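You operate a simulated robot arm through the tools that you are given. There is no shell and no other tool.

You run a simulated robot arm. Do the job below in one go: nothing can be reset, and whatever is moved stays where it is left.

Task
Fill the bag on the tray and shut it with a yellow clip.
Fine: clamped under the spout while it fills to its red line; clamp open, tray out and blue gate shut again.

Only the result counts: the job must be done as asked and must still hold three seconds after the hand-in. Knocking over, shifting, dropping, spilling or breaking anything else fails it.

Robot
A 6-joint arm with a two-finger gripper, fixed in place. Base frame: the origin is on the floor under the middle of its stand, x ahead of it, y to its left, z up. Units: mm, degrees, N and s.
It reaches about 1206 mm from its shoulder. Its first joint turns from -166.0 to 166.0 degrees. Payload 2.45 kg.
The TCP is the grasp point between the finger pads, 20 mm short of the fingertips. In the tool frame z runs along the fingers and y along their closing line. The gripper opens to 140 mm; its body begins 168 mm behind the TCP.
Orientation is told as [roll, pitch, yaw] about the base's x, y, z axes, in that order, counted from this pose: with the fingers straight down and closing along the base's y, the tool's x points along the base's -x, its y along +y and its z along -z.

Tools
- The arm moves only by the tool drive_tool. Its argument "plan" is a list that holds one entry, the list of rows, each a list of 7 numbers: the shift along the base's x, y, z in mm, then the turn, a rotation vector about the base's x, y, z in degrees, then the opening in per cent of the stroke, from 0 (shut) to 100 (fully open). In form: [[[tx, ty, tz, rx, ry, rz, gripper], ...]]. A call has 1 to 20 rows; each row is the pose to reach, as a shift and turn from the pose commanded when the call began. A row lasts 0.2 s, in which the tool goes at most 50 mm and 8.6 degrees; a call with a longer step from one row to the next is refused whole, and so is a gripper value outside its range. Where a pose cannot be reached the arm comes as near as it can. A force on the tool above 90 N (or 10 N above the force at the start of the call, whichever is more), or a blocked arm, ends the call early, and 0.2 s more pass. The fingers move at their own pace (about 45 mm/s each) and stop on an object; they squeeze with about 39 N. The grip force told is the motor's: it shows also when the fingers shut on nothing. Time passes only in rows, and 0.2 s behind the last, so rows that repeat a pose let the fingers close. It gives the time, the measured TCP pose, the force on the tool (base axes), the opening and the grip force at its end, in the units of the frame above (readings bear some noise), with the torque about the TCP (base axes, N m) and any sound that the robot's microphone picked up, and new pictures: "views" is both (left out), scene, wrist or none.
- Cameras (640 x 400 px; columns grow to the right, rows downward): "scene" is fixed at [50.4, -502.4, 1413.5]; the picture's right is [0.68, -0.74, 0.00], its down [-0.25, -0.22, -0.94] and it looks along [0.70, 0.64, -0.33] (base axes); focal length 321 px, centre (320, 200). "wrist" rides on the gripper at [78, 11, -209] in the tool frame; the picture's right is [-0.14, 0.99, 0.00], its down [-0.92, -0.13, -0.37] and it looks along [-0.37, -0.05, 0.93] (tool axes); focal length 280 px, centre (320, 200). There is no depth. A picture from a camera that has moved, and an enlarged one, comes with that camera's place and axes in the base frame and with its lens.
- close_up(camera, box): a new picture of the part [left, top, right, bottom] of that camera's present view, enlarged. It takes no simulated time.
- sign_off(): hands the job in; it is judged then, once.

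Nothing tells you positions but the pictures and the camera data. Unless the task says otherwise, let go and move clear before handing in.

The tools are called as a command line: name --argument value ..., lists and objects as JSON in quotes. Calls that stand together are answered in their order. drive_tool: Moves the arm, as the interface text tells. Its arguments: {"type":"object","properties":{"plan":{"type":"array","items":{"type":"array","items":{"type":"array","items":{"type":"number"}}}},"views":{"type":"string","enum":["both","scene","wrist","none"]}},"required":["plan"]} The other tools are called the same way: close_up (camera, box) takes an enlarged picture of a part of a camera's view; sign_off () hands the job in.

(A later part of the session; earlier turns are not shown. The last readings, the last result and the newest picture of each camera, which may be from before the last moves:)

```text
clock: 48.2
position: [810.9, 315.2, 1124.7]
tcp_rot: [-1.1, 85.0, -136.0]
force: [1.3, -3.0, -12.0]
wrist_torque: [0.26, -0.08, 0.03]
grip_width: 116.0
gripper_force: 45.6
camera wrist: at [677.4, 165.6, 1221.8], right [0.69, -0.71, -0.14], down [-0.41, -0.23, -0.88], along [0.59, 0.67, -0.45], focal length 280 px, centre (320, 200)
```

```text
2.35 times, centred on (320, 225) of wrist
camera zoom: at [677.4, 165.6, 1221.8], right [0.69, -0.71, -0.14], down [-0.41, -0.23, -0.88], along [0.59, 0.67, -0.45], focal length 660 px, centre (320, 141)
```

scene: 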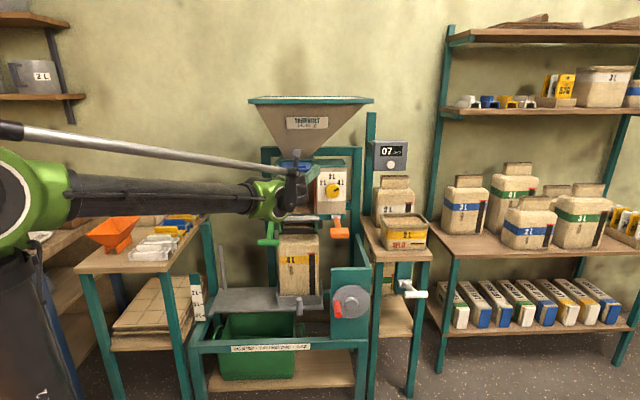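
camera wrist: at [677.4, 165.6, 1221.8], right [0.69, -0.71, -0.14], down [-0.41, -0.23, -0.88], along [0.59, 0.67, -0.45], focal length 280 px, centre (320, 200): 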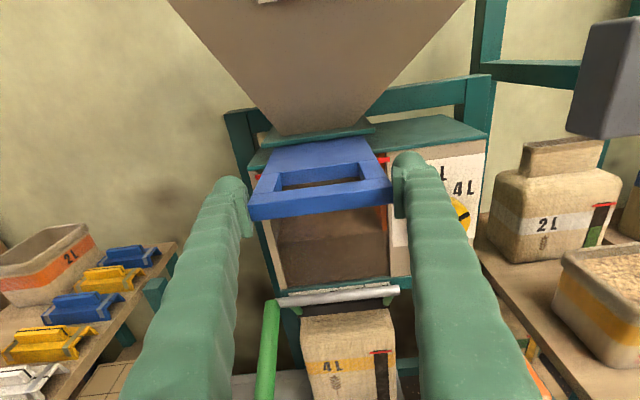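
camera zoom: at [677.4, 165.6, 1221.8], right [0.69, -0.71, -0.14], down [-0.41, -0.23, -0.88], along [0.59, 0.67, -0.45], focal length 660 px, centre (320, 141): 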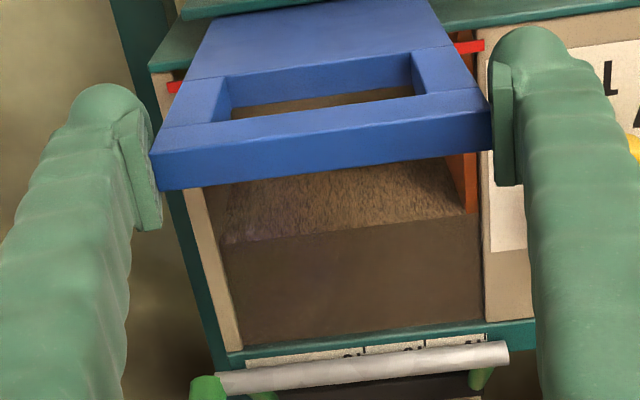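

The level is now a bit above 40 %, rising near 19 % per second. I'll hold for one more second.

drive_tool --plan '[[[0, 0, 0, 0, 0, 0, 65], [0, 0, 0, 0, 0, 0, 65], [0, 0, 0, 0, 0, 0, 65], [0, 0, 0, 0, 0, 0, 65]]]' --views "wrist"

close_up --camera "scene" --box '[240, 130, 380, 230]'

close_up --camera "wrist" --box '[200, 140, 440, 310]'

```text
clock: 49.2
position: [810.4, 315.4, 1125.5]
tcp_rot: [-1.0, 84.9, -135.9]
force: [1.7, -2.1, -12.1]
wrist_torque: [0.12, -0.19, 0.14]
grip_width: 115.7
gripper_force: 45.1
camera wrist: at [677.6, 165.8, 1221.8], right [0.69, -0.71, -0.14], down [-0.41, -0.23, -0.88], along [0.59, 0.67, -0.45], focal length 280 px, centre (320, 200)
```

wrist: 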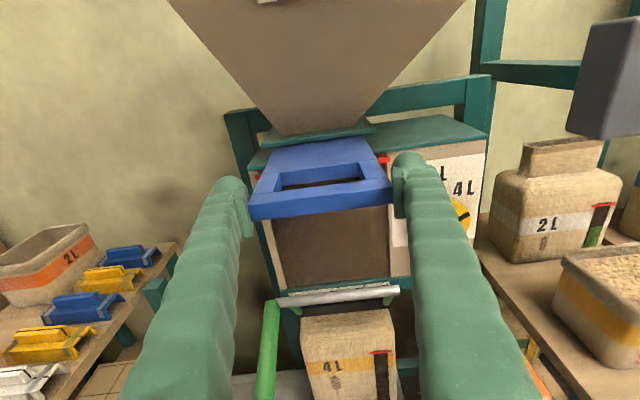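

```text
4.00 times, centred on (310, 180) of scene
camera zoom: at [50.4, -502.4, 1413.5], right [0.68, -0.74, 0.0], down [-0.25, -0.22, -0.94], along [0.7, 0.64, -0.33], focal length 1284 px, centre (360, 280)
```

zoom: 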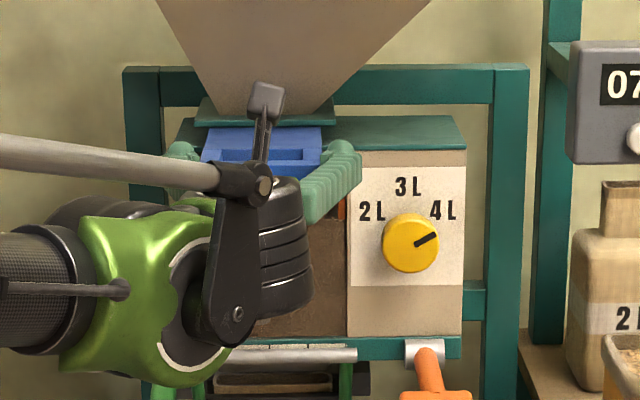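

```text
2.35 times, centred on (320, 225) of wrist
camera zoom: at [677.6, 165.8, 1221.8], right [0.69, -0.71, -0.14], down [-0.41, -0.23, -0.88], along [0.59, 0.67, -0.45], focal length 660 px, centre (320, 141)
```

zoom: 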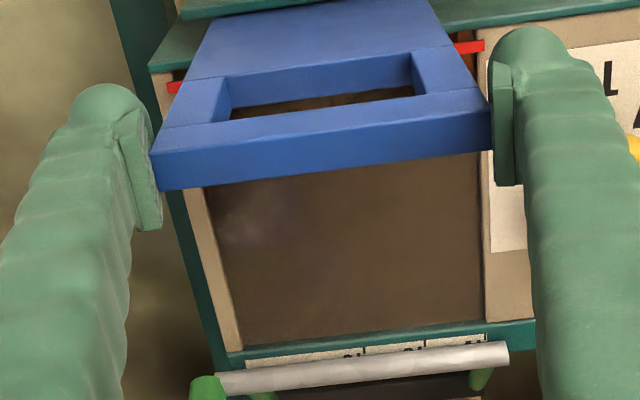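

The level is at about two thirds. I'll hold a little over half a second more and then push the gate back shut, aiming to stop below the red line and check.

drive_tool --plan '[[[0, 0, 0, 0, 0, 0, 65], [0, 0, 0, 0, 0, 0, 65], [0, 0, 0, 0, 0, 0, 65], [12, 12, 0, 0, 0, 0, 65], [24, 24, 0, 0, 0, 0, 65], [35, 35, 0, 0, 0, 0, 65]]]' --views "wrist"

close_up --camera "scene" --box '[240, 130, 380, 230]'

close_up --camera "wrist" --box '[200, 120, 440, 290]'

```text
clock: 50.6
position: [845.0, 349.9, 1125.2]
tcp_rot: [-1.2, 85.0, -136.1]
force: [-0.7, -8.9, -20.0]
wrist_torque: [0.25, -0.01, 0.25]
grip_width: 115.6
gripper_force: 45.3
camera wrist: at [711.7, 200.1, 1222.0], right [0.69, -0.71, -0.14], down [-0.41, -0.23, -0.88], along [0.59, 0.67, -0.45], focal length 280 px, centre (320, 200)
```

wrist: 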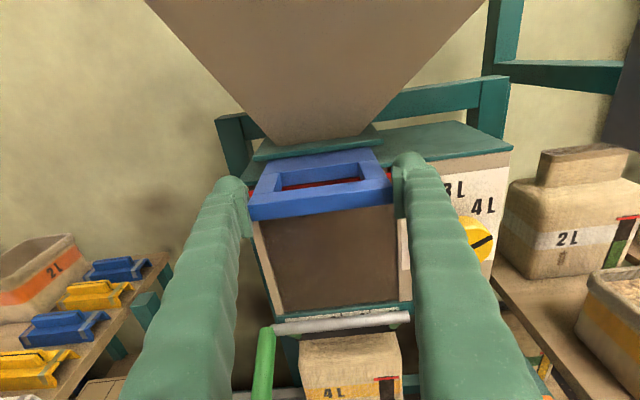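

```text
4.00 times, centred on (310, 180) of scene
camera zoom: at [50.4, -502.4, 1413.5], right [0.68, -0.74, 0.0], down [-0.25, -0.22, -0.94], along [0.7, 0.64, -0.33], focal length 1284 px, centre (360, 280)
```

zoom: 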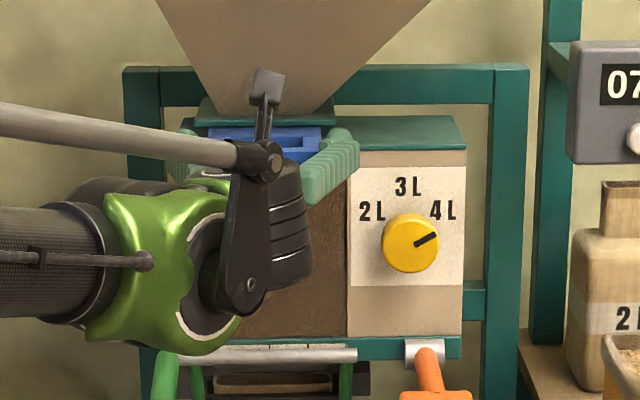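

```text
2.35 times, centred on (320, 205) of wrist
camera zoom: at [711.7, 200.1, 1222.0], right [0.69, -0.71, -0.14], down [-0.41, -0.23, -0.88], along [0.59, 0.67, -0.45], focal length 660 px, centre (320, 188)
```

zoom: 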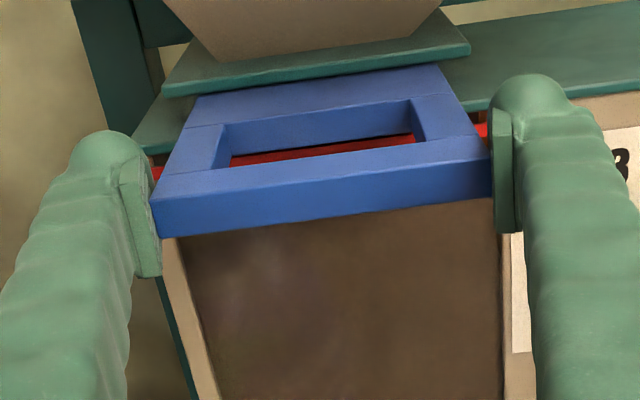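

The gate is back at its closed position and the chamber is nearly full. I'll press it gently to be sure it is home, then let go, back off and look at the level from a bit lower.

drive_tool --plan '[[[1.5, 1.5, -0.5, 0, 0, 0, 65], [1.5, 1.5, -0.5, 0, 0, 0, 65], [0, 0, -0.5, 0, 0, 0, 75], [0, 0, -0.5, 0, 0, 0, 90], [0, 0, -0.5, 0, 0, 0, 100], [-10, -10, -0.5, 0, 0, 0, 100], [-30, -30, -5, 0, 0, 0, 100], [-55, -55, -15, 0, 0, 0, 100], [-85, -85, -30, 0, 0, 0, 100], [-115, -115, -50, 0, 0, 0, 100]]]' --views "both"

close_up --camera "wrist" --box '[200, 20, 480, 195]'

close_up --camera "scene" --box '[240, 130, 380, 230]'

```text
clock: 52.8
position: [727.8, 233.8, 1072.4]
tcp_rot: [-0.9, 84.9, -135.5]
force: [0.7, 1.0, 0.9]
wrist_torque: [0.0, 0.02, 0.04]
grip_width: 140.0
gripper_force: 0.2
camera wrist: at [595.2, 84.5, 1169.0], right [0.69, -0.71, -0.14], down [-0.41, -0.23, -0.88], along [0.59, 0.67, -0.45], focal length 280 px, centre (320, 200)
```

scene: 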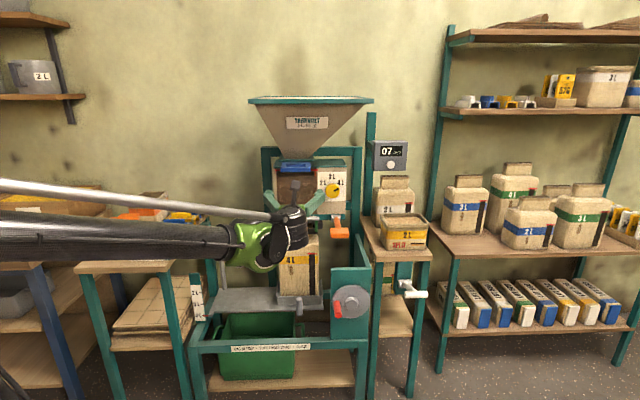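
wrist: 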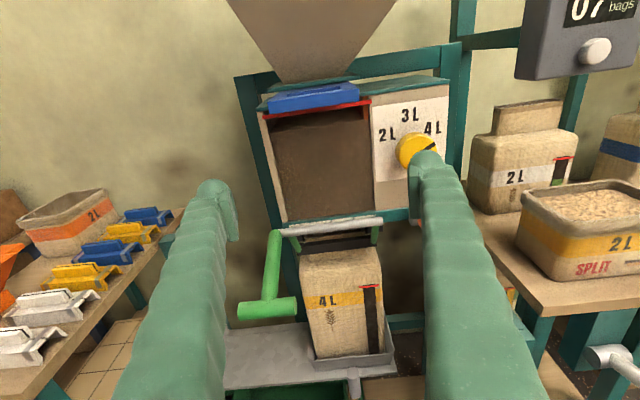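

```text
2.29 times, centred on (340, 108) of wrist
camera zoom: at [595.2, 84.5, 1169.0], right [0.69, -0.71, -0.14], down [-0.41, -0.23, -0.88], along [0.59, 0.67, -0.45], focal length 641 px, centre (274, 411)
```

zoom: 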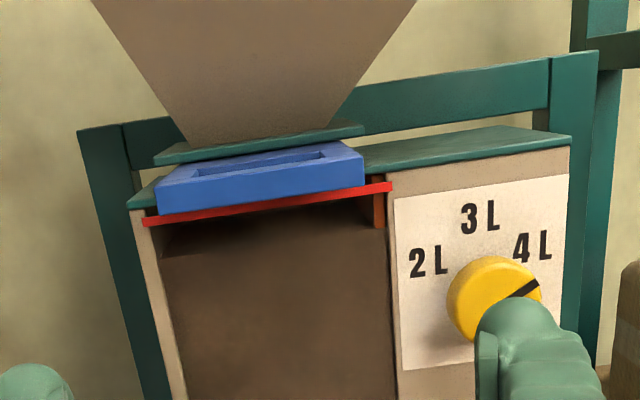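

```text
4.00 times, centred on (310, 180) of scene
camera zoom: at [50.4, -502.4, 1413.5], right [0.68, -0.74, 0.0], down [-0.25, -0.22, -0.94], along [0.7, 0.64, -0.33], focal length 1284 px, centre (360, 280)
```

zoom: 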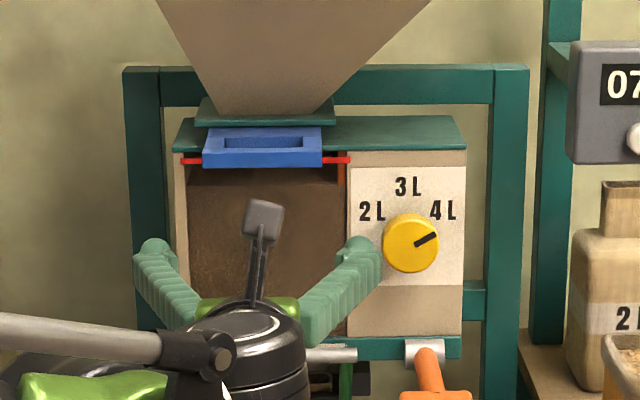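

The level is at about 85 %, just below the red line. I'll regrip the gate and top up with a small opening, where the flow is slow.

drive_tool --plan '[[[25, 25, 20, 0, 0, 0, 100], [52, 52, 35, 0, 0, 0, 100], [77, 77, 46, 0, 0, 0, 100], [95, 95, 51, 0, 0, 0, 100], [108, 107, 52.5, 0, 0, 0, 100], [117, 116, 52.5, 0, 0, 0, 100], [117, 116, 52.5, 0, 0, 0, 85], [117, 116, 52.5, 0, 0, 0, 70], [117, 116, 52.5, 0, 0, 0, 65], [117, 116, 52.5, 0, 0, 0, 65], [117, 116, 52.5, 0, 0, 0, 65]]]' --views "wrist"

close_up --camera "wrist" --box '[200, 120, 440, 290]'

```text
clock: 55.2
position: [845.2, 350.4, 1127.8]
tcp_rot: [-0.9, 84.9, -135.9]
force: [1.0, -0.9, 0.4]
wrist_torque: [-0.03, 0.0, 0.01]
grip_width: 116.9
gripper_force: 45.0
camera wrist: at [713.3, 201.5, 1224.3], right [0.69, -0.71, -0.14], down [-0.41, -0.23, -0.88], along [0.59, 0.67, -0.45], focal length 280 px, centre (320, 200)
```

wrist: 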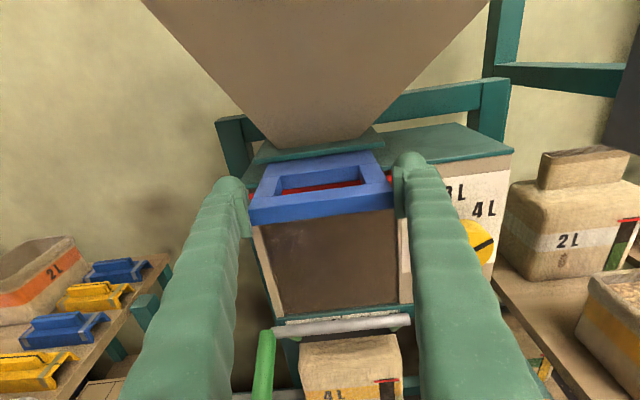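

```text
2.35 times, centred on (320, 205) of wrist
camera zoom: at [713.3, 201.5, 1224.3], right [0.69, -0.71, -0.14], down [-0.41, -0.23, -0.88], along [0.59, 0.67, -0.45], focal length 660 px, centre (320, 188)
```

zoom: 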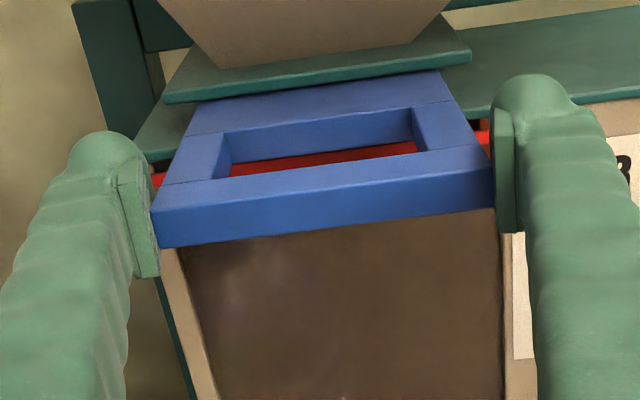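

Regripped with almost no side load. I'll pull the gate out about 26 mm and look.

drive_tool --plan '[[[-7, -7, 0, 0, 0, 0, 65], [-13, -13, 0, 0, 0, 0, 65], [-18.5, -18.5, 0, 0, 0, 0, 65], [-18.5, -18.5, 0, 0, 0, 0, 65]]]' --views "wrist"

close_up --camera "wrist" --box '[200, 120, 440, 290]'

close_up --camera "scene" --box '[260, 140, 350, 205]'

```text
clock: 56.2
position: [827.7, 331.5, 1127.0]
tcp_rot: [-1.3, 84.9, -136.1]
force: [3.7, -4.1, 10.4]
wrist_torque: [-0.17, 0.09, 0.13]
grip_width: 116.8
gripper_force: 44.6
camera wrist: at [694.1, 182.5, 1224.2], right [0.69, -0.71, -0.14], down [-0.41, -0.23, -0.88], along [0.59, 0.67, -0.45], focal length 280 px, centre (320, 200)
```

wrist: 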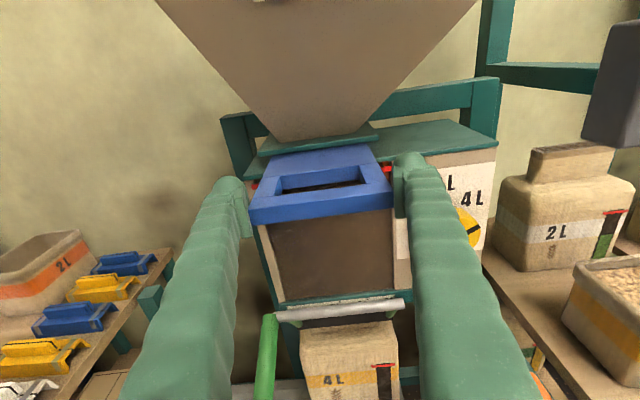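

```text
2.35 times, centred on (320, 205) of wrist
camera zoom: at [694.1, 182.5, 1224.2], right [0.69, -0.71, -0.14], down [-0.41, -0.23, -0.88], along [0.59, 0.67, -0.45], focal length 660 px, centre (320, 188)
```

zoom: 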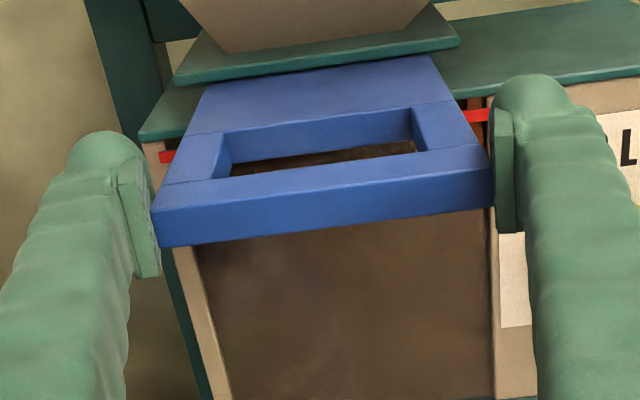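

```text
6.15 times, centred on (305, 172) of scene
camera zoom: at [50.4, -502.4, 1413.5], right [0.68, -0.74, 0.0], down [-0.25, -0.22, -0.94], along [0.7, 0.64, -0.33], focal length 1976 px, centre (412, 369)
```

zoom: 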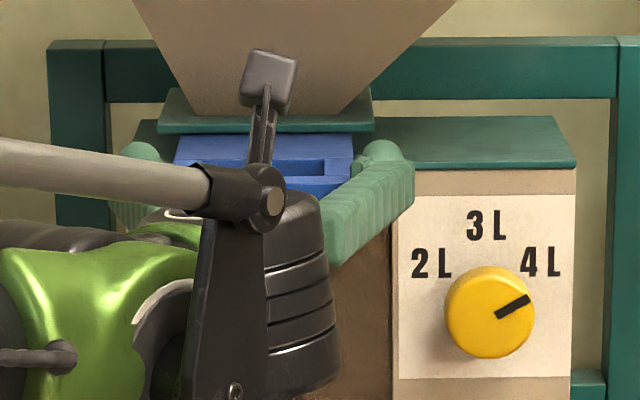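

I'll zoom in on the slot, which gives a view of the grain surface.

close_up --camera "wrist" --box '[260, 155, 390, 215]'

```text
4.92 times, centred on (325, 185) of wrist
camera zoom: at [694.1, 182.5, 1224.2], right [0.69, -0.71, -0.14], down [-0.41, -0.23, -0.88], along [0.59, 0.67, -0.45], focal length 1380 px, centre (295, 274)
```

zoom: 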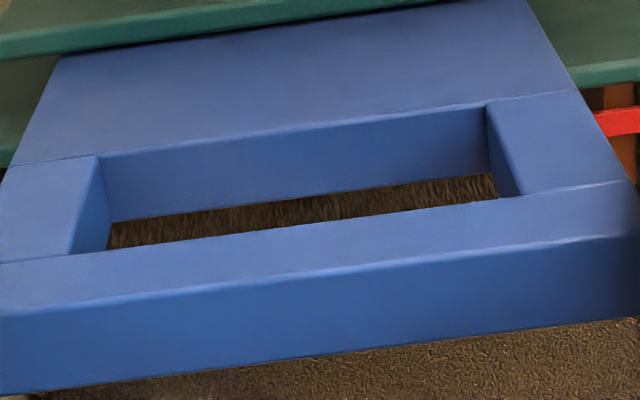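

The slot shows the streaky top surface of the grain, so the level is still a little below the line. I'll hold about a second and look again.

drive_tool --plan '[[[0, 0, 0, 0, 0, 0, 65], [0, 0, 0, 0, 0, 0, 65], [0, 0, 0, 0, 0, 0, 65], [0, 0, 0, 0, 0, 0, 65]]]' --views "none"

close_up --camera "wrist" --box '[260, 155, 390, 215]'

```text
clock: 57.2
position: [827.8, 332.8, 1127.2]
tcp_rot: [-1.1, 84.8, -136.0]
force: [5.0, -7.1, 9.5]
wrist_torque: [-0.06, 0.13, -0.01]
grip_width: 116.9
gripper_force: 44.8
```

```text
4.92 times, centred on (325, 185) of wrist
camera zoom: at [694.3, 182.7, 1224.2], right [0.69, -0.71, -0.14], down [-0.41, -0.23, -0.88], along [0.59, 0.67, -0.45], focal length 1380 px, centre (295, 274)
```

zoom: 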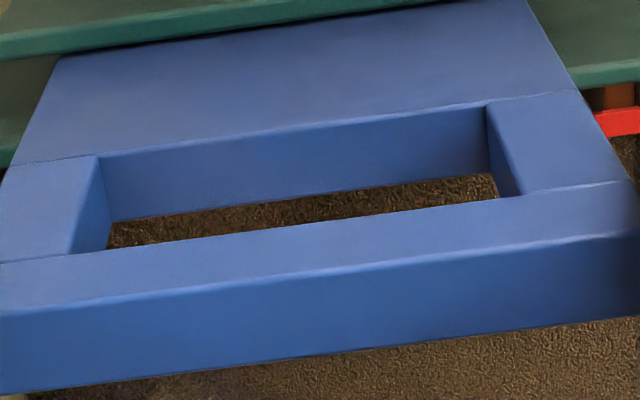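

The grain now shows right up under the red line at the right-hand edge. I'll push the gate shut now.

drive_tool --plan '[[[9, 9, 0, 0, 0, 0, 65], [18.5, 18.5, 0, 0, 0, 0, 65], [19.5, 19.5, 0, 0, 0, 0, 65], [19.5, 19.5, 0, 0, 0, 0, 65]]]' --views "wrist"

close_up --camera "wrist" --box '[200, 120, 440, 290]'

```text
clock: 58.2
position: [846.4, 351.7, 1127.4]
tcp_rot: [-0.9, 85.0, -135.9]
force: [-13.5, -21.1, -9.8]
wrist_torque: [0.36, 0.03, -0.06]
grip_width: 116.5
gripper_force: 45.4
camera wrist: at [713.3, 201.6, 1224.2], right [0.69, -0.71, -0.14], down [-0.41, -0.23, -0.88], along [0.59, 0.67, -0.45], focal length 280 px, centre (320, 200)
```

wrist: 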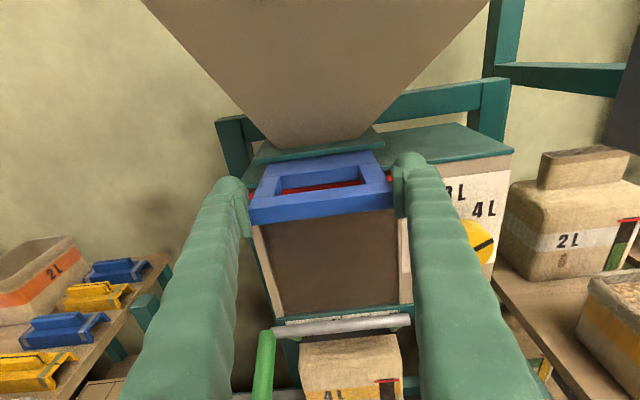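

```text
2.35 times, centred on (320, 205) of wrist
camera zoom: at [713.3, 201.6, 1224.2], right [0.69, -0.71, -0.14], down [-0.41, -0.23, -0.88], along [0.59, 0.67, -0.45], focal length 660 px, centre (320, 188)
```

zoom: 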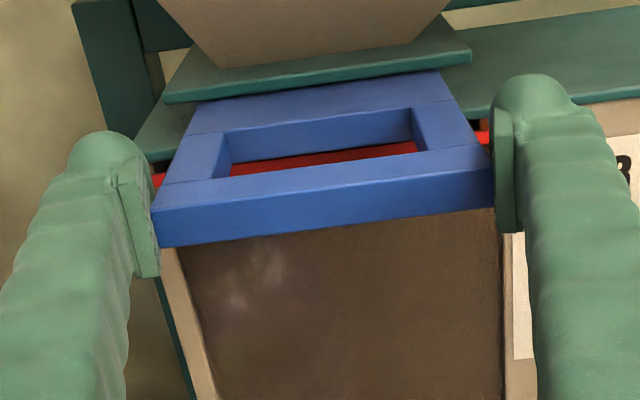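

The gate is against its closed stop. I'll relax, open the fingers, back off and check the level below the gate.

drive_tool --plan '[[[-0.7, -0.7, -0.5, 0, 0, 0, 65], [-0.7, -0.7, -0.5, 0, 0, 0, 80], [-0.7, -0.7, -0.5, 0, 0, 0, 100], [-0.7, -0.7, -0.5, 0, 0, 0, 100], [-10, -10, -0.5, 0, 0, 0, 100], [-30, -30, -5, 0, 0, 0, 100], [-55, -55, -15, 0, 0, 0, 100], [-85, -85, -35, 0, 0, 0, 100], [-115, -115, -60, 0, 0, 0, 100], [-135, -135, -90, 0, 0, 0, 100]]]' --views "both"

close_up --camera "wrist" --box '[200, 0, 480, 175]'

close_up --camera "scene" --box '[250, 140, 370, 220]'

```text
clock: 60.4
position: [712.5, 219.1, 1035.2]
tcp_rot: [-0.7, 84.8, -135.7]
force: [0.5, 0.2, -0.6]
wrist_torque: [0.01, 0.02, 0.0]
grip_width: 139.9
gripper_force: 0.0
camera wrist: at [579.6, 68.5, 1132.1], right [0.69, -0.71, -0.14], down [-0.41, -0.23, -0.88], along [0.59, 0.67, -0.45], focal length 280 px, centre (320, 200)
```

scene: 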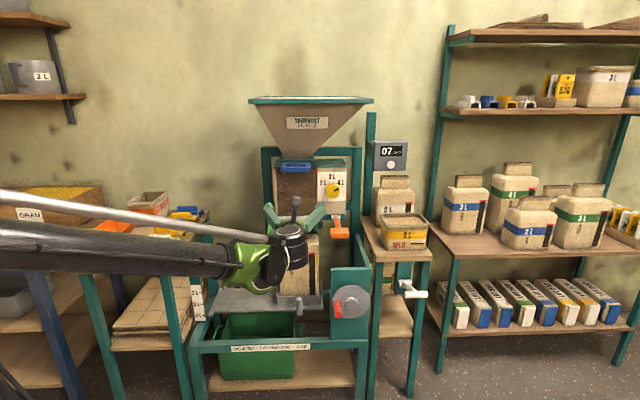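
wrist: 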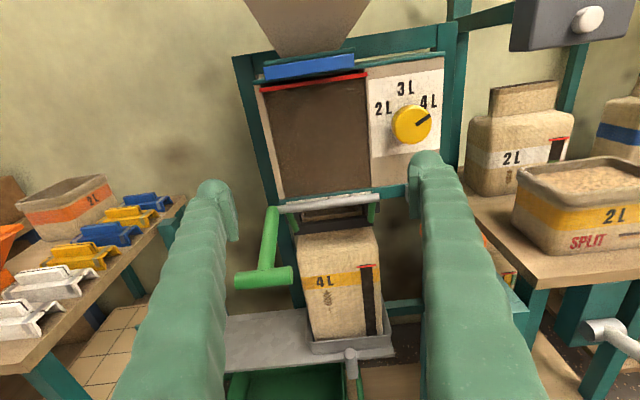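

```text
2.29 times, centred on (340, 88) of wrist
camera zoom: at [579.6, 68.5, 1132.1], right [0.69, -0.71, -0.14], down [-0.41, -0.23, -0.88], along [0.59, 0.67, -0.45], focal length 641 px, centre (274, 457)
```

zoom: 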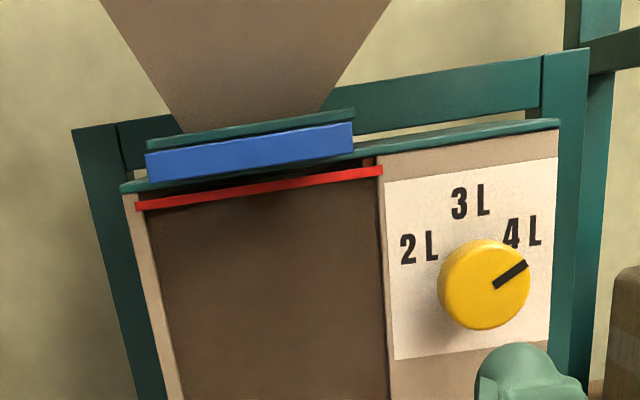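

```text
5.00 times, centred on (310, 180) of scene
camera zoom: at [50.4, -502.4, 1413.5], right [0.68, -0.74, 0.0], down [-0.25, -0.22, -0.94], along [0.7, 0.64, -0.33], focal length 1606 px, centre (370, 300)
```

zoom: 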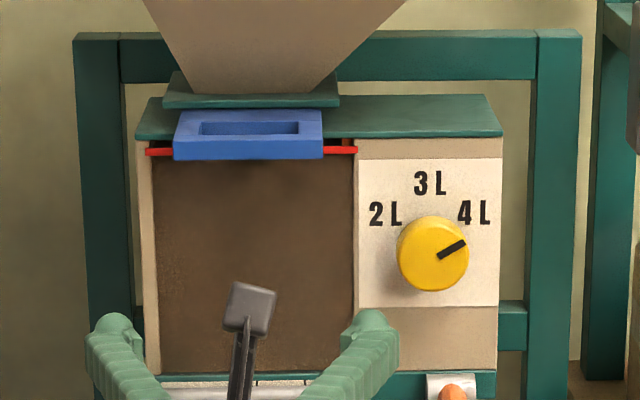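

The chamber now appears full right to its red line with the gate shut. I'll zoom in on the line to be sure before dumping.

close_up --camera "wrist" --box '[250, 55, 390, 125]'

close_up --camera "scene" --box '[295, 155, 335, 185]'

close_up --camera "wrist" --box '[220, 170, 460, 340]'

```text
4.57 times, centred on (320, 90) of wrist
camera zoom: at [579.6, 68.5, 1132.1], right [0.69, -0.71, -0.14], down [-0.41, -0.23, -0.88], along [0.59, 0.67, -0.45], focal length 1282 px, centre (320, 703)
```

zoom: 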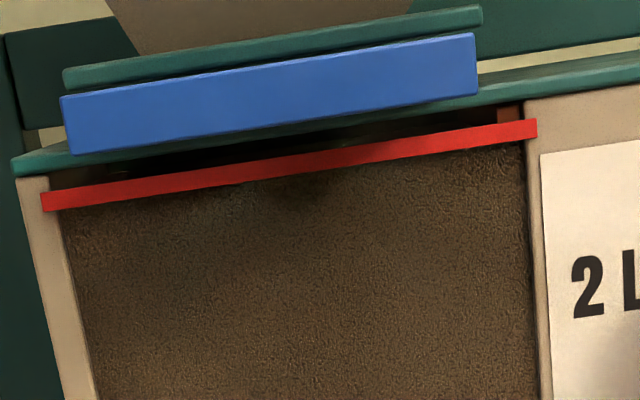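

```text
13.33 times, centred on (315, 170) of scene
camera zoom: at [50.4, -502.4, 1413.5], right [0.68, -0.74, 0.0], down [-0.25, -0.22, -0.94], along [0.7, 0.64, -0.33], focal length 4282 px, centre (387, 600)
```

zoom: 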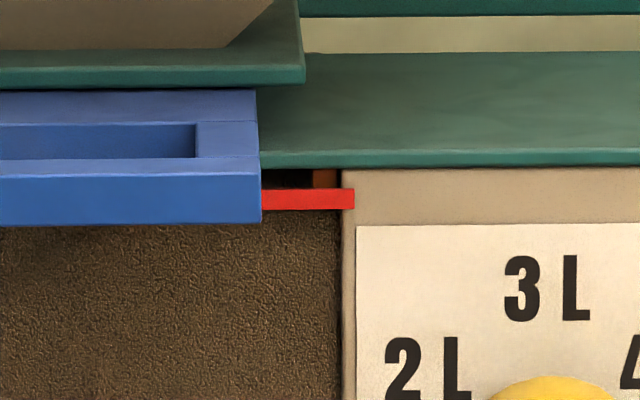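

```text
2.35 times, centred on (340, 255) of wrist
camera zoom: at [579.6, 68.5, 1132.1], right [0.69, -0.71, -0.14], down [-0.41, -0.23, -0.88], along [0.59, 0.67, -0.45], focal length 660 px, centre (273, 71)
```

zoom: 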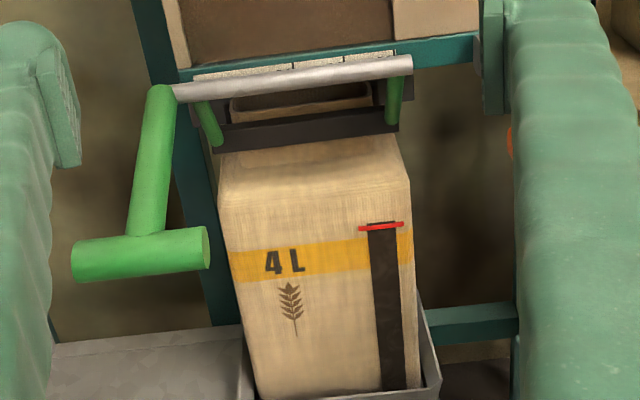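

The grain is exactly at the red line, and the bag hangs clamped below. Next I'll close the fingers and move in front of the orange lever to study how it turns.

drive_tool --plan '[[[0, -30, -5, 0, 0, 0, 50], [10, -60, -15, 0, 0, 0, 0], [25, -90, -25, 0, 0, 0, 0], [40, -115, -30, 0, 0, 0, 0], [50, -134, -35, 0, 0, 0, 0], [50, -134, -35, 0, 0, 0, 0]]]' --views "both"

close_up --camera "wrist" --box '[240, 60, 480, 210]'

close_up --camera "scene" --box '[300, 190, 400, 260]'

```text
clock: 61.8
position: [764.3, 84.3, 1004.0]
tcp_rot: [-0.9, 84.9, -135.8]
force: [0.0, 0.1, 0.4]
wrist_torque: [-0.03, 0.0, -0.04]
grip_width: 17.0
gripper_force: 0.1
camera wrist: at [630.3, -66.1, 1099.9], right [0.69, -0.71, -0.14], down [-0.41, -0.23, -0.88], along [0.59, 0.67, -0.45], focal length 280 px, centre (320, 200)
```

scene: 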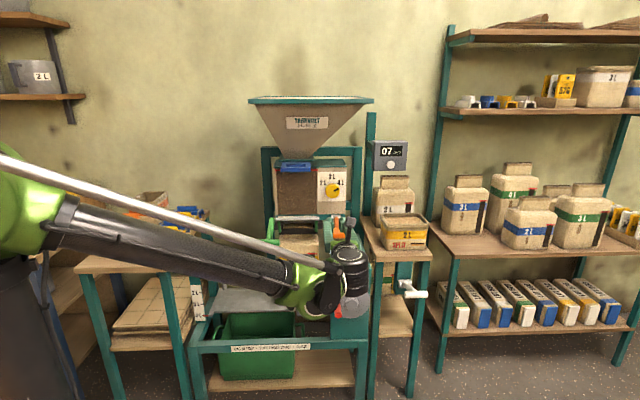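
wrist: 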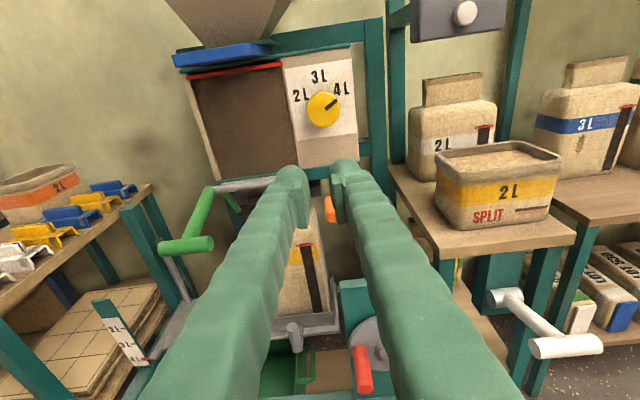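

```text
2.67 times, centred on (360, 135) of wrist
camera zoom: at [630.3, -66.1, 1099.9], right [0.69, -0.71, -0.14], down [-0.41, -0.23, -0.88], along [0.59, 0.67, -0.45], focal length 748 px, centre (213, 373)
```

zoom: 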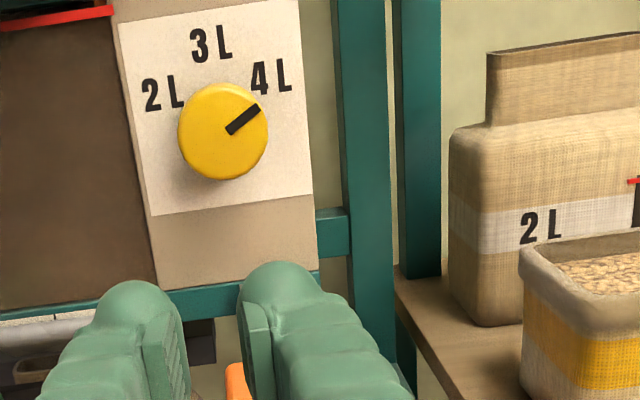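

```text
5.71 times, centred on (350, 225) of scene
camera zoom: at [50.4, -502.4, 1413.5], right [0.68, -0.74, 0.0], down [-0.25, -0.22, -0.94], along [0.7, 0.64, -0.33], focal length 1835 px, centre (149, 57)
```

zoom: 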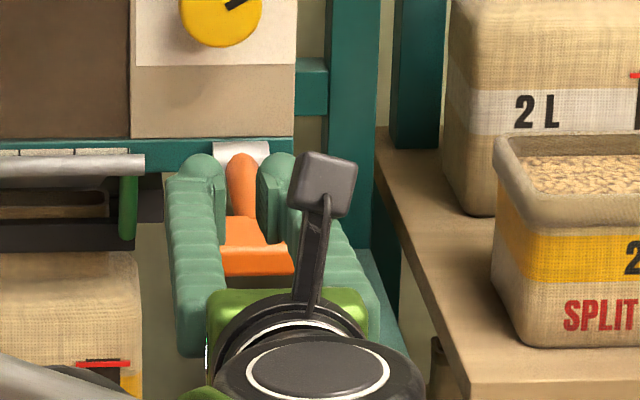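

The orange lever points straight at me, slightly below the fingers. I'll finish closing the fingers and move above its block.

drive_tool --plan '[[[12, -4, 0, 0, 0, 0, 0], [38, 15, -4, 0, 0, 0, 0], [64, 38, -8, 0, 0, 0, 0], [90, 60, -12, 0, 0, 0, 0], [115, 82, -16, 0, 0, 0, 0], [137, 100, -19, 0, 0, 0, 0], [137, 100, -19, 0, 0, 0, 0]]]' --views "both"

close_up --camera "wrist" --box '[220, 140, 420, 280]'

close_up --camera "scene" --box '[290, 190, 390, 260]'

```text
clock: 63.4
position: [899.4, 183.2, 983.2]
tcp_rot: [-0.9, 84.9, -135.8]
force: [0.2, 0.3, 1.2]
wrist_torque: [-0.04, 0.01, -0.04]
grip_width: 0.0
gripper_force: 30.2
camera wrist: at [767.3, 33.3, 1080.7], right [0.69, -0.71, -0.14], down [-0.41, -0.23, -0.88], along [0.59, 0.67, -0.45], focal length 280 px, centre (320, 200)
```

scene: 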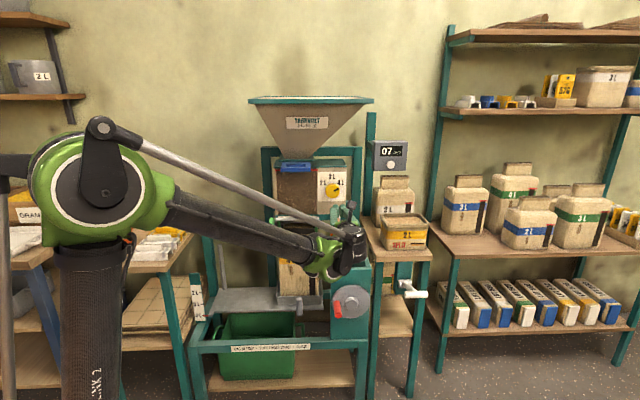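
wrist: 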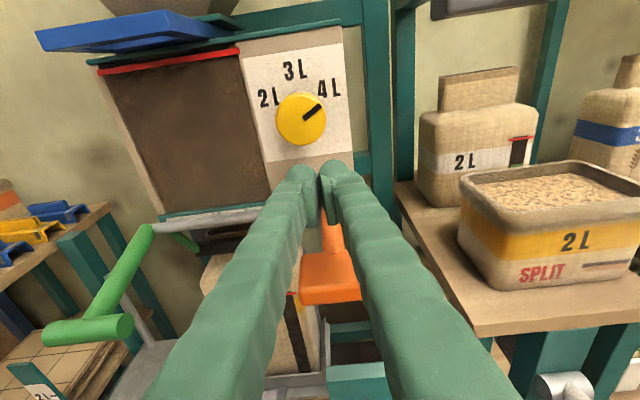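

```text
2.86 times, centred on (320, 210) of wrist
camera zoom: at [767.3, 33.3, 1080.7], right [0.69, -0.71, -0.14], down [-0.41, -0.23, -0.88], along [0.59, 0.67, -0.45], focal length 801 px, centre (320, 171)
```

zoom: 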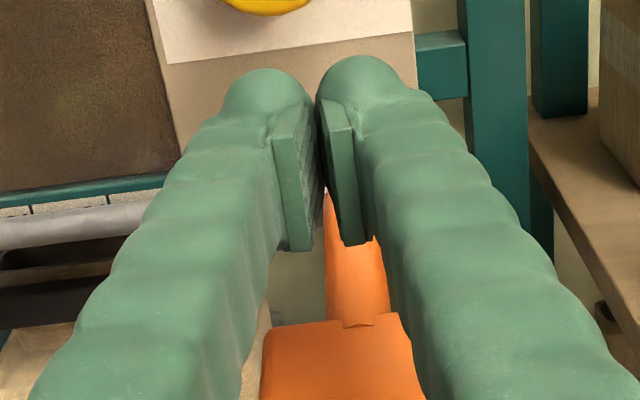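

```text
5.71 times, centred on (340, 225) of scene
camera zoom: at [50.4, -502.4, 1413.5], right [0.68, -0.74, 0.0], down [-0.25, -0.22, -0.94], along [0.7, 0.64, -0.33], focal length 1835 px, centre (206, 57)
```

zoom: 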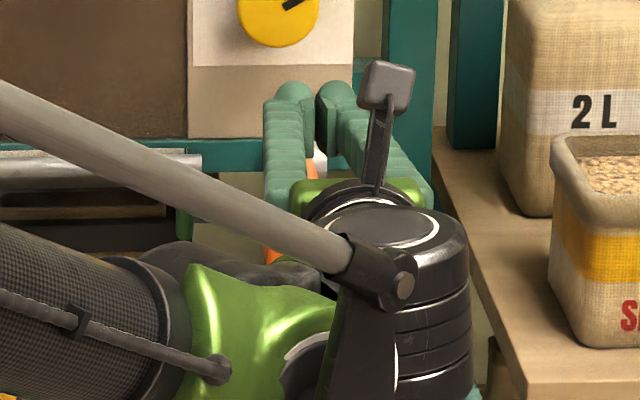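

The fingers are right above the lever. I'll lower gently onto it and see whether it yields downward.

drive_tool --plan '[[[-4, -4, -8, 0, 0, 0, 0], [-6, -6, -16, 0, 0, 0, 0], [-6, -6, -24, 0, 0, 0, 0], [-6, -6, -30, 0, 0, 0, 0], [-6, -6, -35, 0, 0, 0, 0], [-6, -6, -40, 0, 0, 0, 0]]]' --views "wrist"

close_up --camera "wrist" --box '[220, 140, 420, 280]'

```text
clock: 64.8
position: [894.4, 176.7, 944.4]
tcp_rot: [-1.1, 84.9, -136.0]
force: [0.7, -0.6, 0.2]
wrist_torque: [0.0, -0.01, 0.0]
grip_width: 0.3
gripper_force: 29.8
camera wrist: at [761.4, 27.6, 1040.7], right [0.69, -0.71, -0.14], down [-0.41, -0.23, -0.88], along [0.59, 0.67, -0.45], focal length 280 px, centre (320, 200)
```

wrist: 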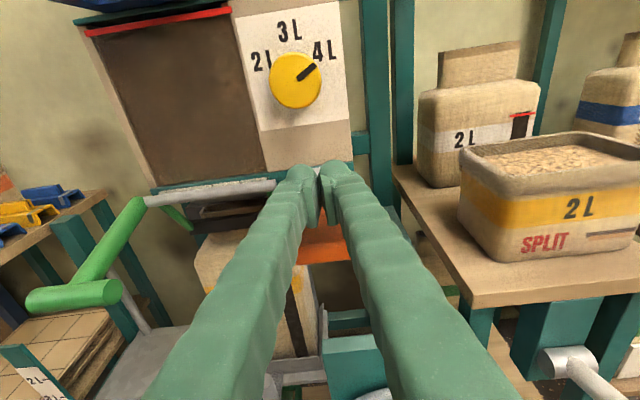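

```text
2.86 times, centred on (320, 210) of wrist
camera zoom: at [761.4, 27.6, 1040.7], right [0.69, -0.71, -0.14], down [-0.41, -0.23, -0.88], along [0.59, 0.67, -0.45], focal length 801 px, centre (320, 171)
```

zoom: 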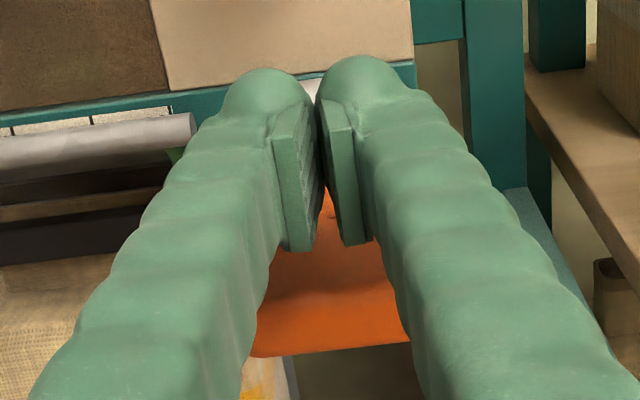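

No contact yet. I'll continue down in small steps.

drive_tool --plan '[[[0, 0, -4, 0, 0, 0, 0], [0, 0, -8, 0, 0, 0, 0], [0, 0, -12, 0, 0, 0, 0], [0, 0, -15, 0, 0, 0, 0]]]' --views "both"

close_up --camera "wrist" --box '[220, 140, 420, 280]'

close_up --camera "scene" --box '[260, 150, 380, 250]'

```text
clock: 65.8
position: [894.8, 177.9, 928.2]
tcp_rot: [-1.0, 84.9, -135.9]
force: [-0.5, -0.8, -0.6]
wrist_torque: [-0.04, -0.01, -0.01]
grip_width: 0.0
gripper_force: 29.2
camera wrist: at [761.1, 28.2, 1025.3], right [0.69, -0.71, -0.14], down [-0.41, -0.23, -0.88], along [0.59, 0.67, -0.45], focal length 280 px, centre (320, 200)
```

scene: 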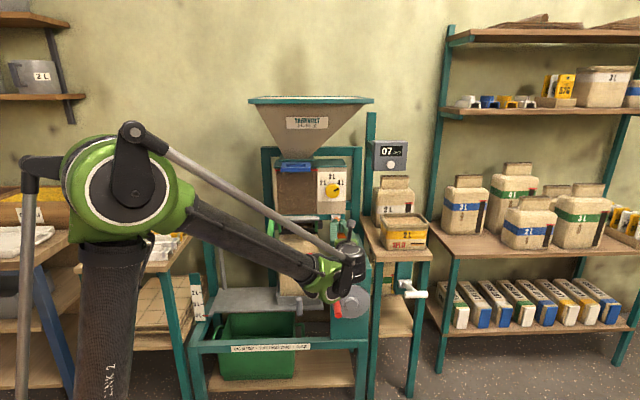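
wrist: 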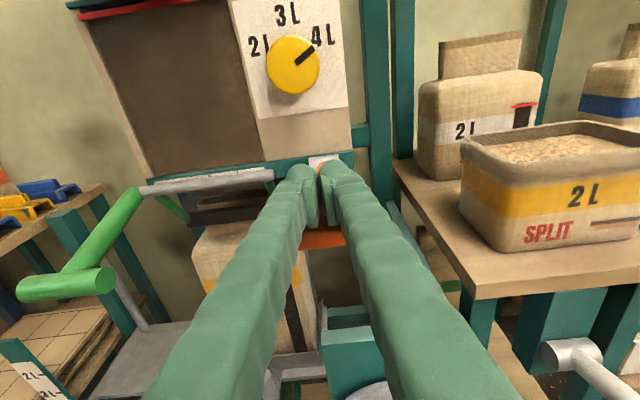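

```text
2.86 times, centred on (320, 210) of wrist
camera zoom: at [761.1, 28.2, 1025.3], right [0.69, -0.71, -0.14], down [-0.41, -0.23, -0.88], along [0.59, 0.67, -0.45], focal length 801 px, centre (320, 171)
```

zoom: 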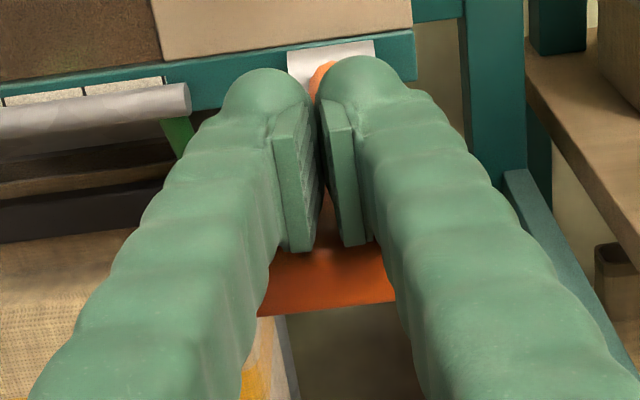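

```text
4.00 times, centred on (320, 200) of scene
camera zoom: at [50.4, -502.4, 1413.5], right [0.68, -0.74, 0.0], down [-0.25, -0.22, -0.94], along [0.7, 0.64, -0.33], focal length 1284 px, centre (320, 200)
```

zoom: 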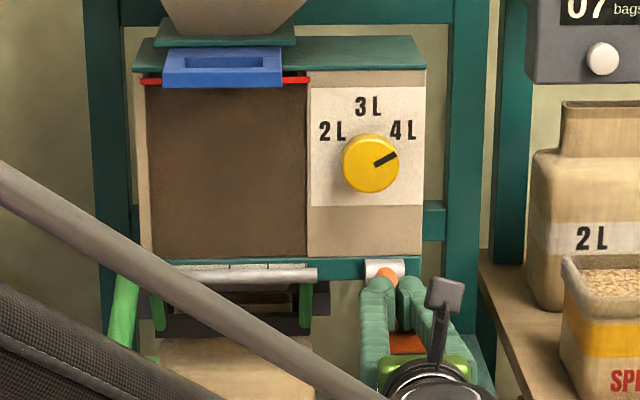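

Still no load on the fingers. I'll keep lowering carefully.

drive_tool --plan '[[[0, 0, -4, 0, 0, 0, 0], [0, 0, -8, 0, 0, 0, 0], [0, 0, -12, 0, 0, 0, 0]]]' --views "wrist"

close_up --camera "wrist" --box '[220, 140, 420, 280]'

close_up --camera "scene" --box '[260, 170, 380, 250]'

```text
clock: 66.6
position: [894.1, 177.5, 917.0]
tcp_rot: [-1.0, 84.9, -135.9]
force: [0.4, 0.0, 1.1]
wrist_torque: [0.01, -0.02, -0.07]
grip_width: 5.9
gripper_force: 29.5
camera wrist: at [761.4, 27.9, 1013.3], right [0.69, -0.71, -0.14], down [-0.41, -0.23, -0.88], along [0.59, 0.67, -0.45], focal length 280 px, centre (320, 200)
```

wrist: 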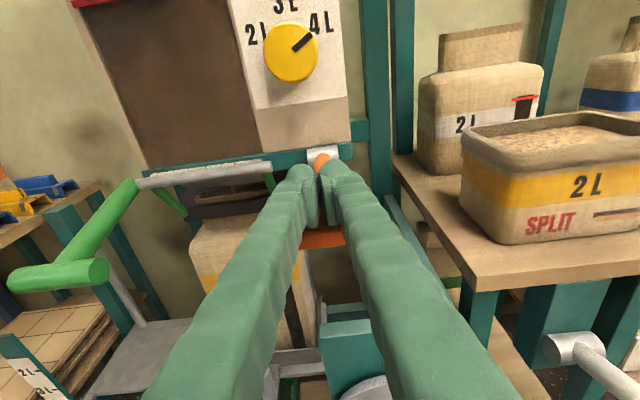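

```text
2.86 times, centred on (320, 210) of wrist
camera zoom: at [761.4, 27.9, 1013.3], right [0.69, -0.71, -0.14], down [-0.41, -0.23, -0.88], along [0.59, 0.67, -0.45], focal length 801 px, centre (320, 171)
```

zoom: 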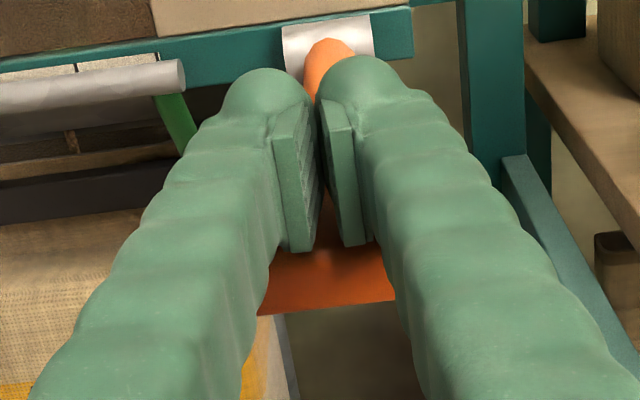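

```text
5.00 times, centred on (320, 210) of scene
camera zoom: at [50.4, -502.4, 1413.5], right [0.68, -0.74, 0.0], down [-0.25, -0.22, -0.94], along [0.7, 0.64, -0.33], focal length 1606 px, centre (320, 150)
```

zoom: 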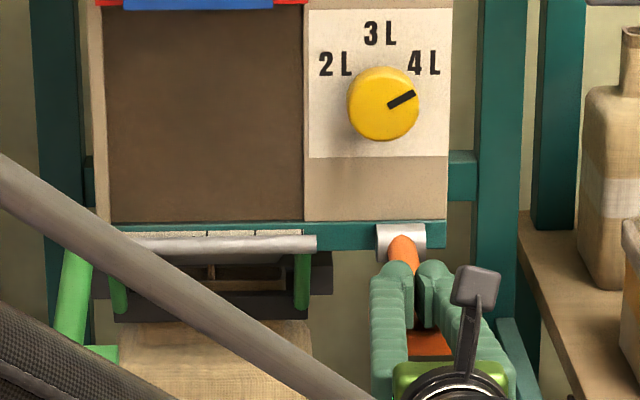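

The lever is turning down under the fingers with almost no force. I'll continue down and watch the chamber and the neck.

drive_tool --plan '[[[0, 0, -5, 0, 0, 0, 0], [0, 0, -10, 0, 0, 0, 0], [0, 0, -15, 0, 0, 0, 0]]]' --views "wrist"

close_up --camera "wrist" --box '[60, 60, 420, 285]'

close_up --camera "scene" --box '[260, 170, 380, 250]'

```text
clock: 67.4
position: [895.5, 177.7, 902.1]
tcp_rot: [-1.1, 84.9, -136.0]
force: [1.1, 0.5, 2.4]
wrist_torque: [0.02, -0.05, 0.02]
grip_width: 6.0
gripper_force: 30.0
camera wrist: at [761.4, 27.9, 998.1], right [0.69, -0.71, -0.14], down [-0.41, -0.23, -0.88], along [0.59, 0.67, -0.45], focal length 280 px, centre (320, 200)
```

wrist: 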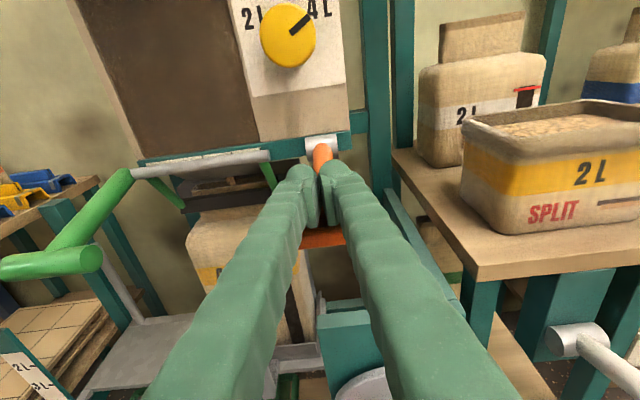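

```text
1.78 times, centred on (240, 172) of wrist
camera zoom: at [761.4, 27.9, 998.1], right [0.69, -0.71, -0.14], down [-0.41, -0.23, -0.88], along [0.59, 0.67, -0.45], focal length 498 px, centre (462, 249)
```

zoom: 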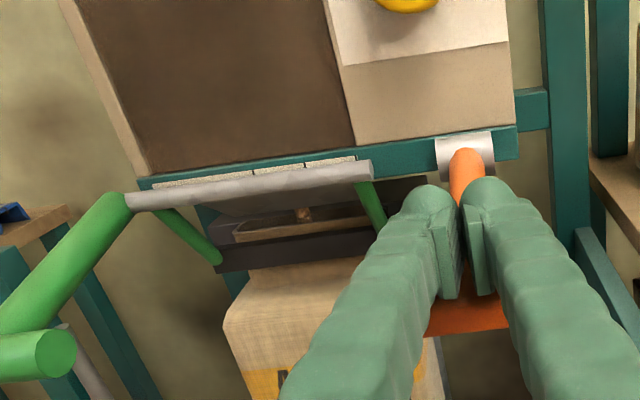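

```text
5.00 times, centred on (320, 210) of scene
camera zoom: at [50.4, -502.4, 1413.5], right [0.68, -0.74, 0.0], down [-0.25, -0.22, -0.94], along [0.7, 0.64, -0.33], focal length 1606 px, centre (320, 150)
```

zoom: 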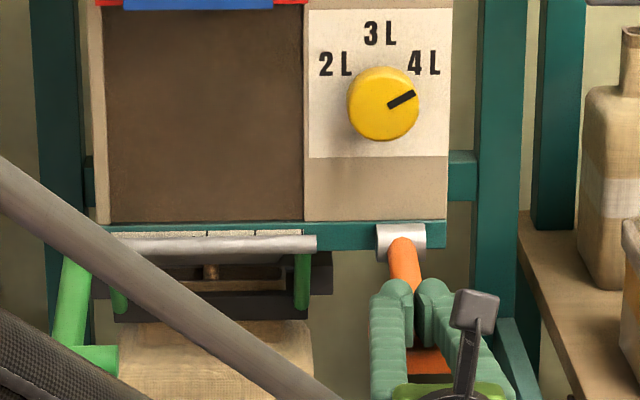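

A thin stream of grain is falling from the spout into the neck, so down is the dump direction. I'll press the lever further to open it more.

drive_tool --plan '[[[0, 0, -5, 0, 0, 0, 0], [0, 0, -10, 0, 0, 0, 0], [0.5, 0.5, -15, 0, 0, 0, 0], [1, 1, -20, 0, 0, 0, 0]]]' --views "wrist"

close_up --camera "scene" --box '[260, 170, 380, 250]'

close_up --camera "wrist" --box '[60, 60, 420, 285]'

```text
clock: 68.4
position: [894.9, 177.7, 881.5]
tcp_rot: [-0.9, 84.9, -135.8]
force: [0.5, -0.6, 2.7]
wrist_torque: [0.0, -0.02, 0.0]
grip_width: 6.0
gripper_force: 29.2
camera wrist: at [762.0, 28.3, 978.3], right [0.69, -0.71, -0.14], down [-0.41, -0.23, -0.88], along [0.59, 0.67, -0.45], focal length 280 px, centre (320, 200)
```

wrist: 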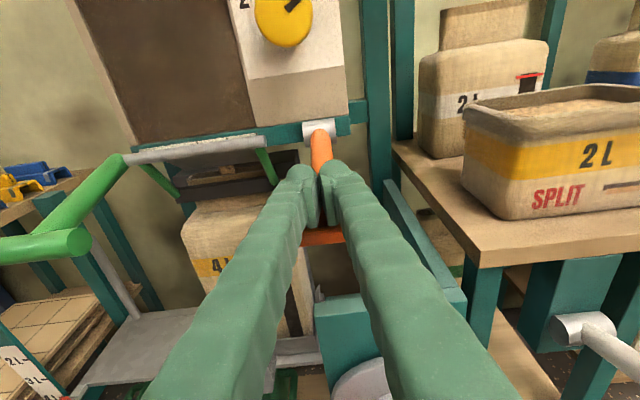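

```text
5.00 times, centred on (320, 210) of scene
camera zoom: at [50.4, -502.4, 1413.5], right [0.68, -0.74, 0.0], down [-0.25, -0.22, -0.94], along [0.7, 0.64, -0.33], focal length 1606 px, centre (320, 150)
```

zoom: 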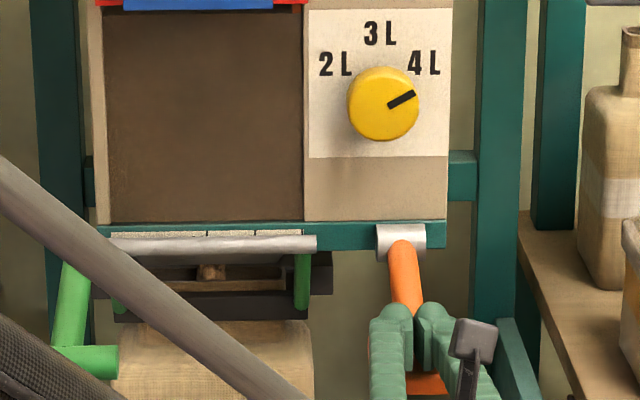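

```text
1.78 times, centred on (240, 172) of wrist
camera zoom: at [762.0, 28.3, 978.3], right [0.69, -0.71, -0.14], down [-0.41, -0.23, -0.88], along [0.59, 0.67, -0.45], focal length 498 px, centre (462, 249)
```

zoom: 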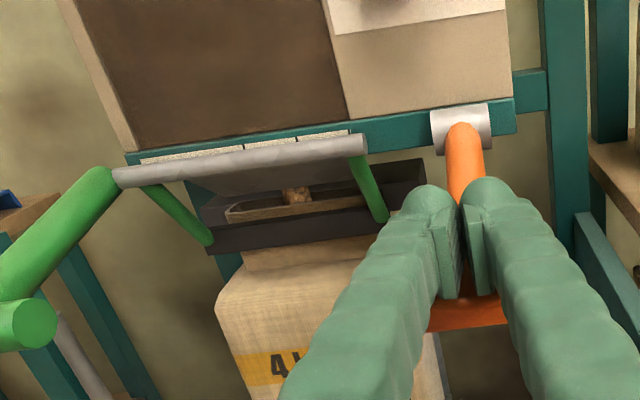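

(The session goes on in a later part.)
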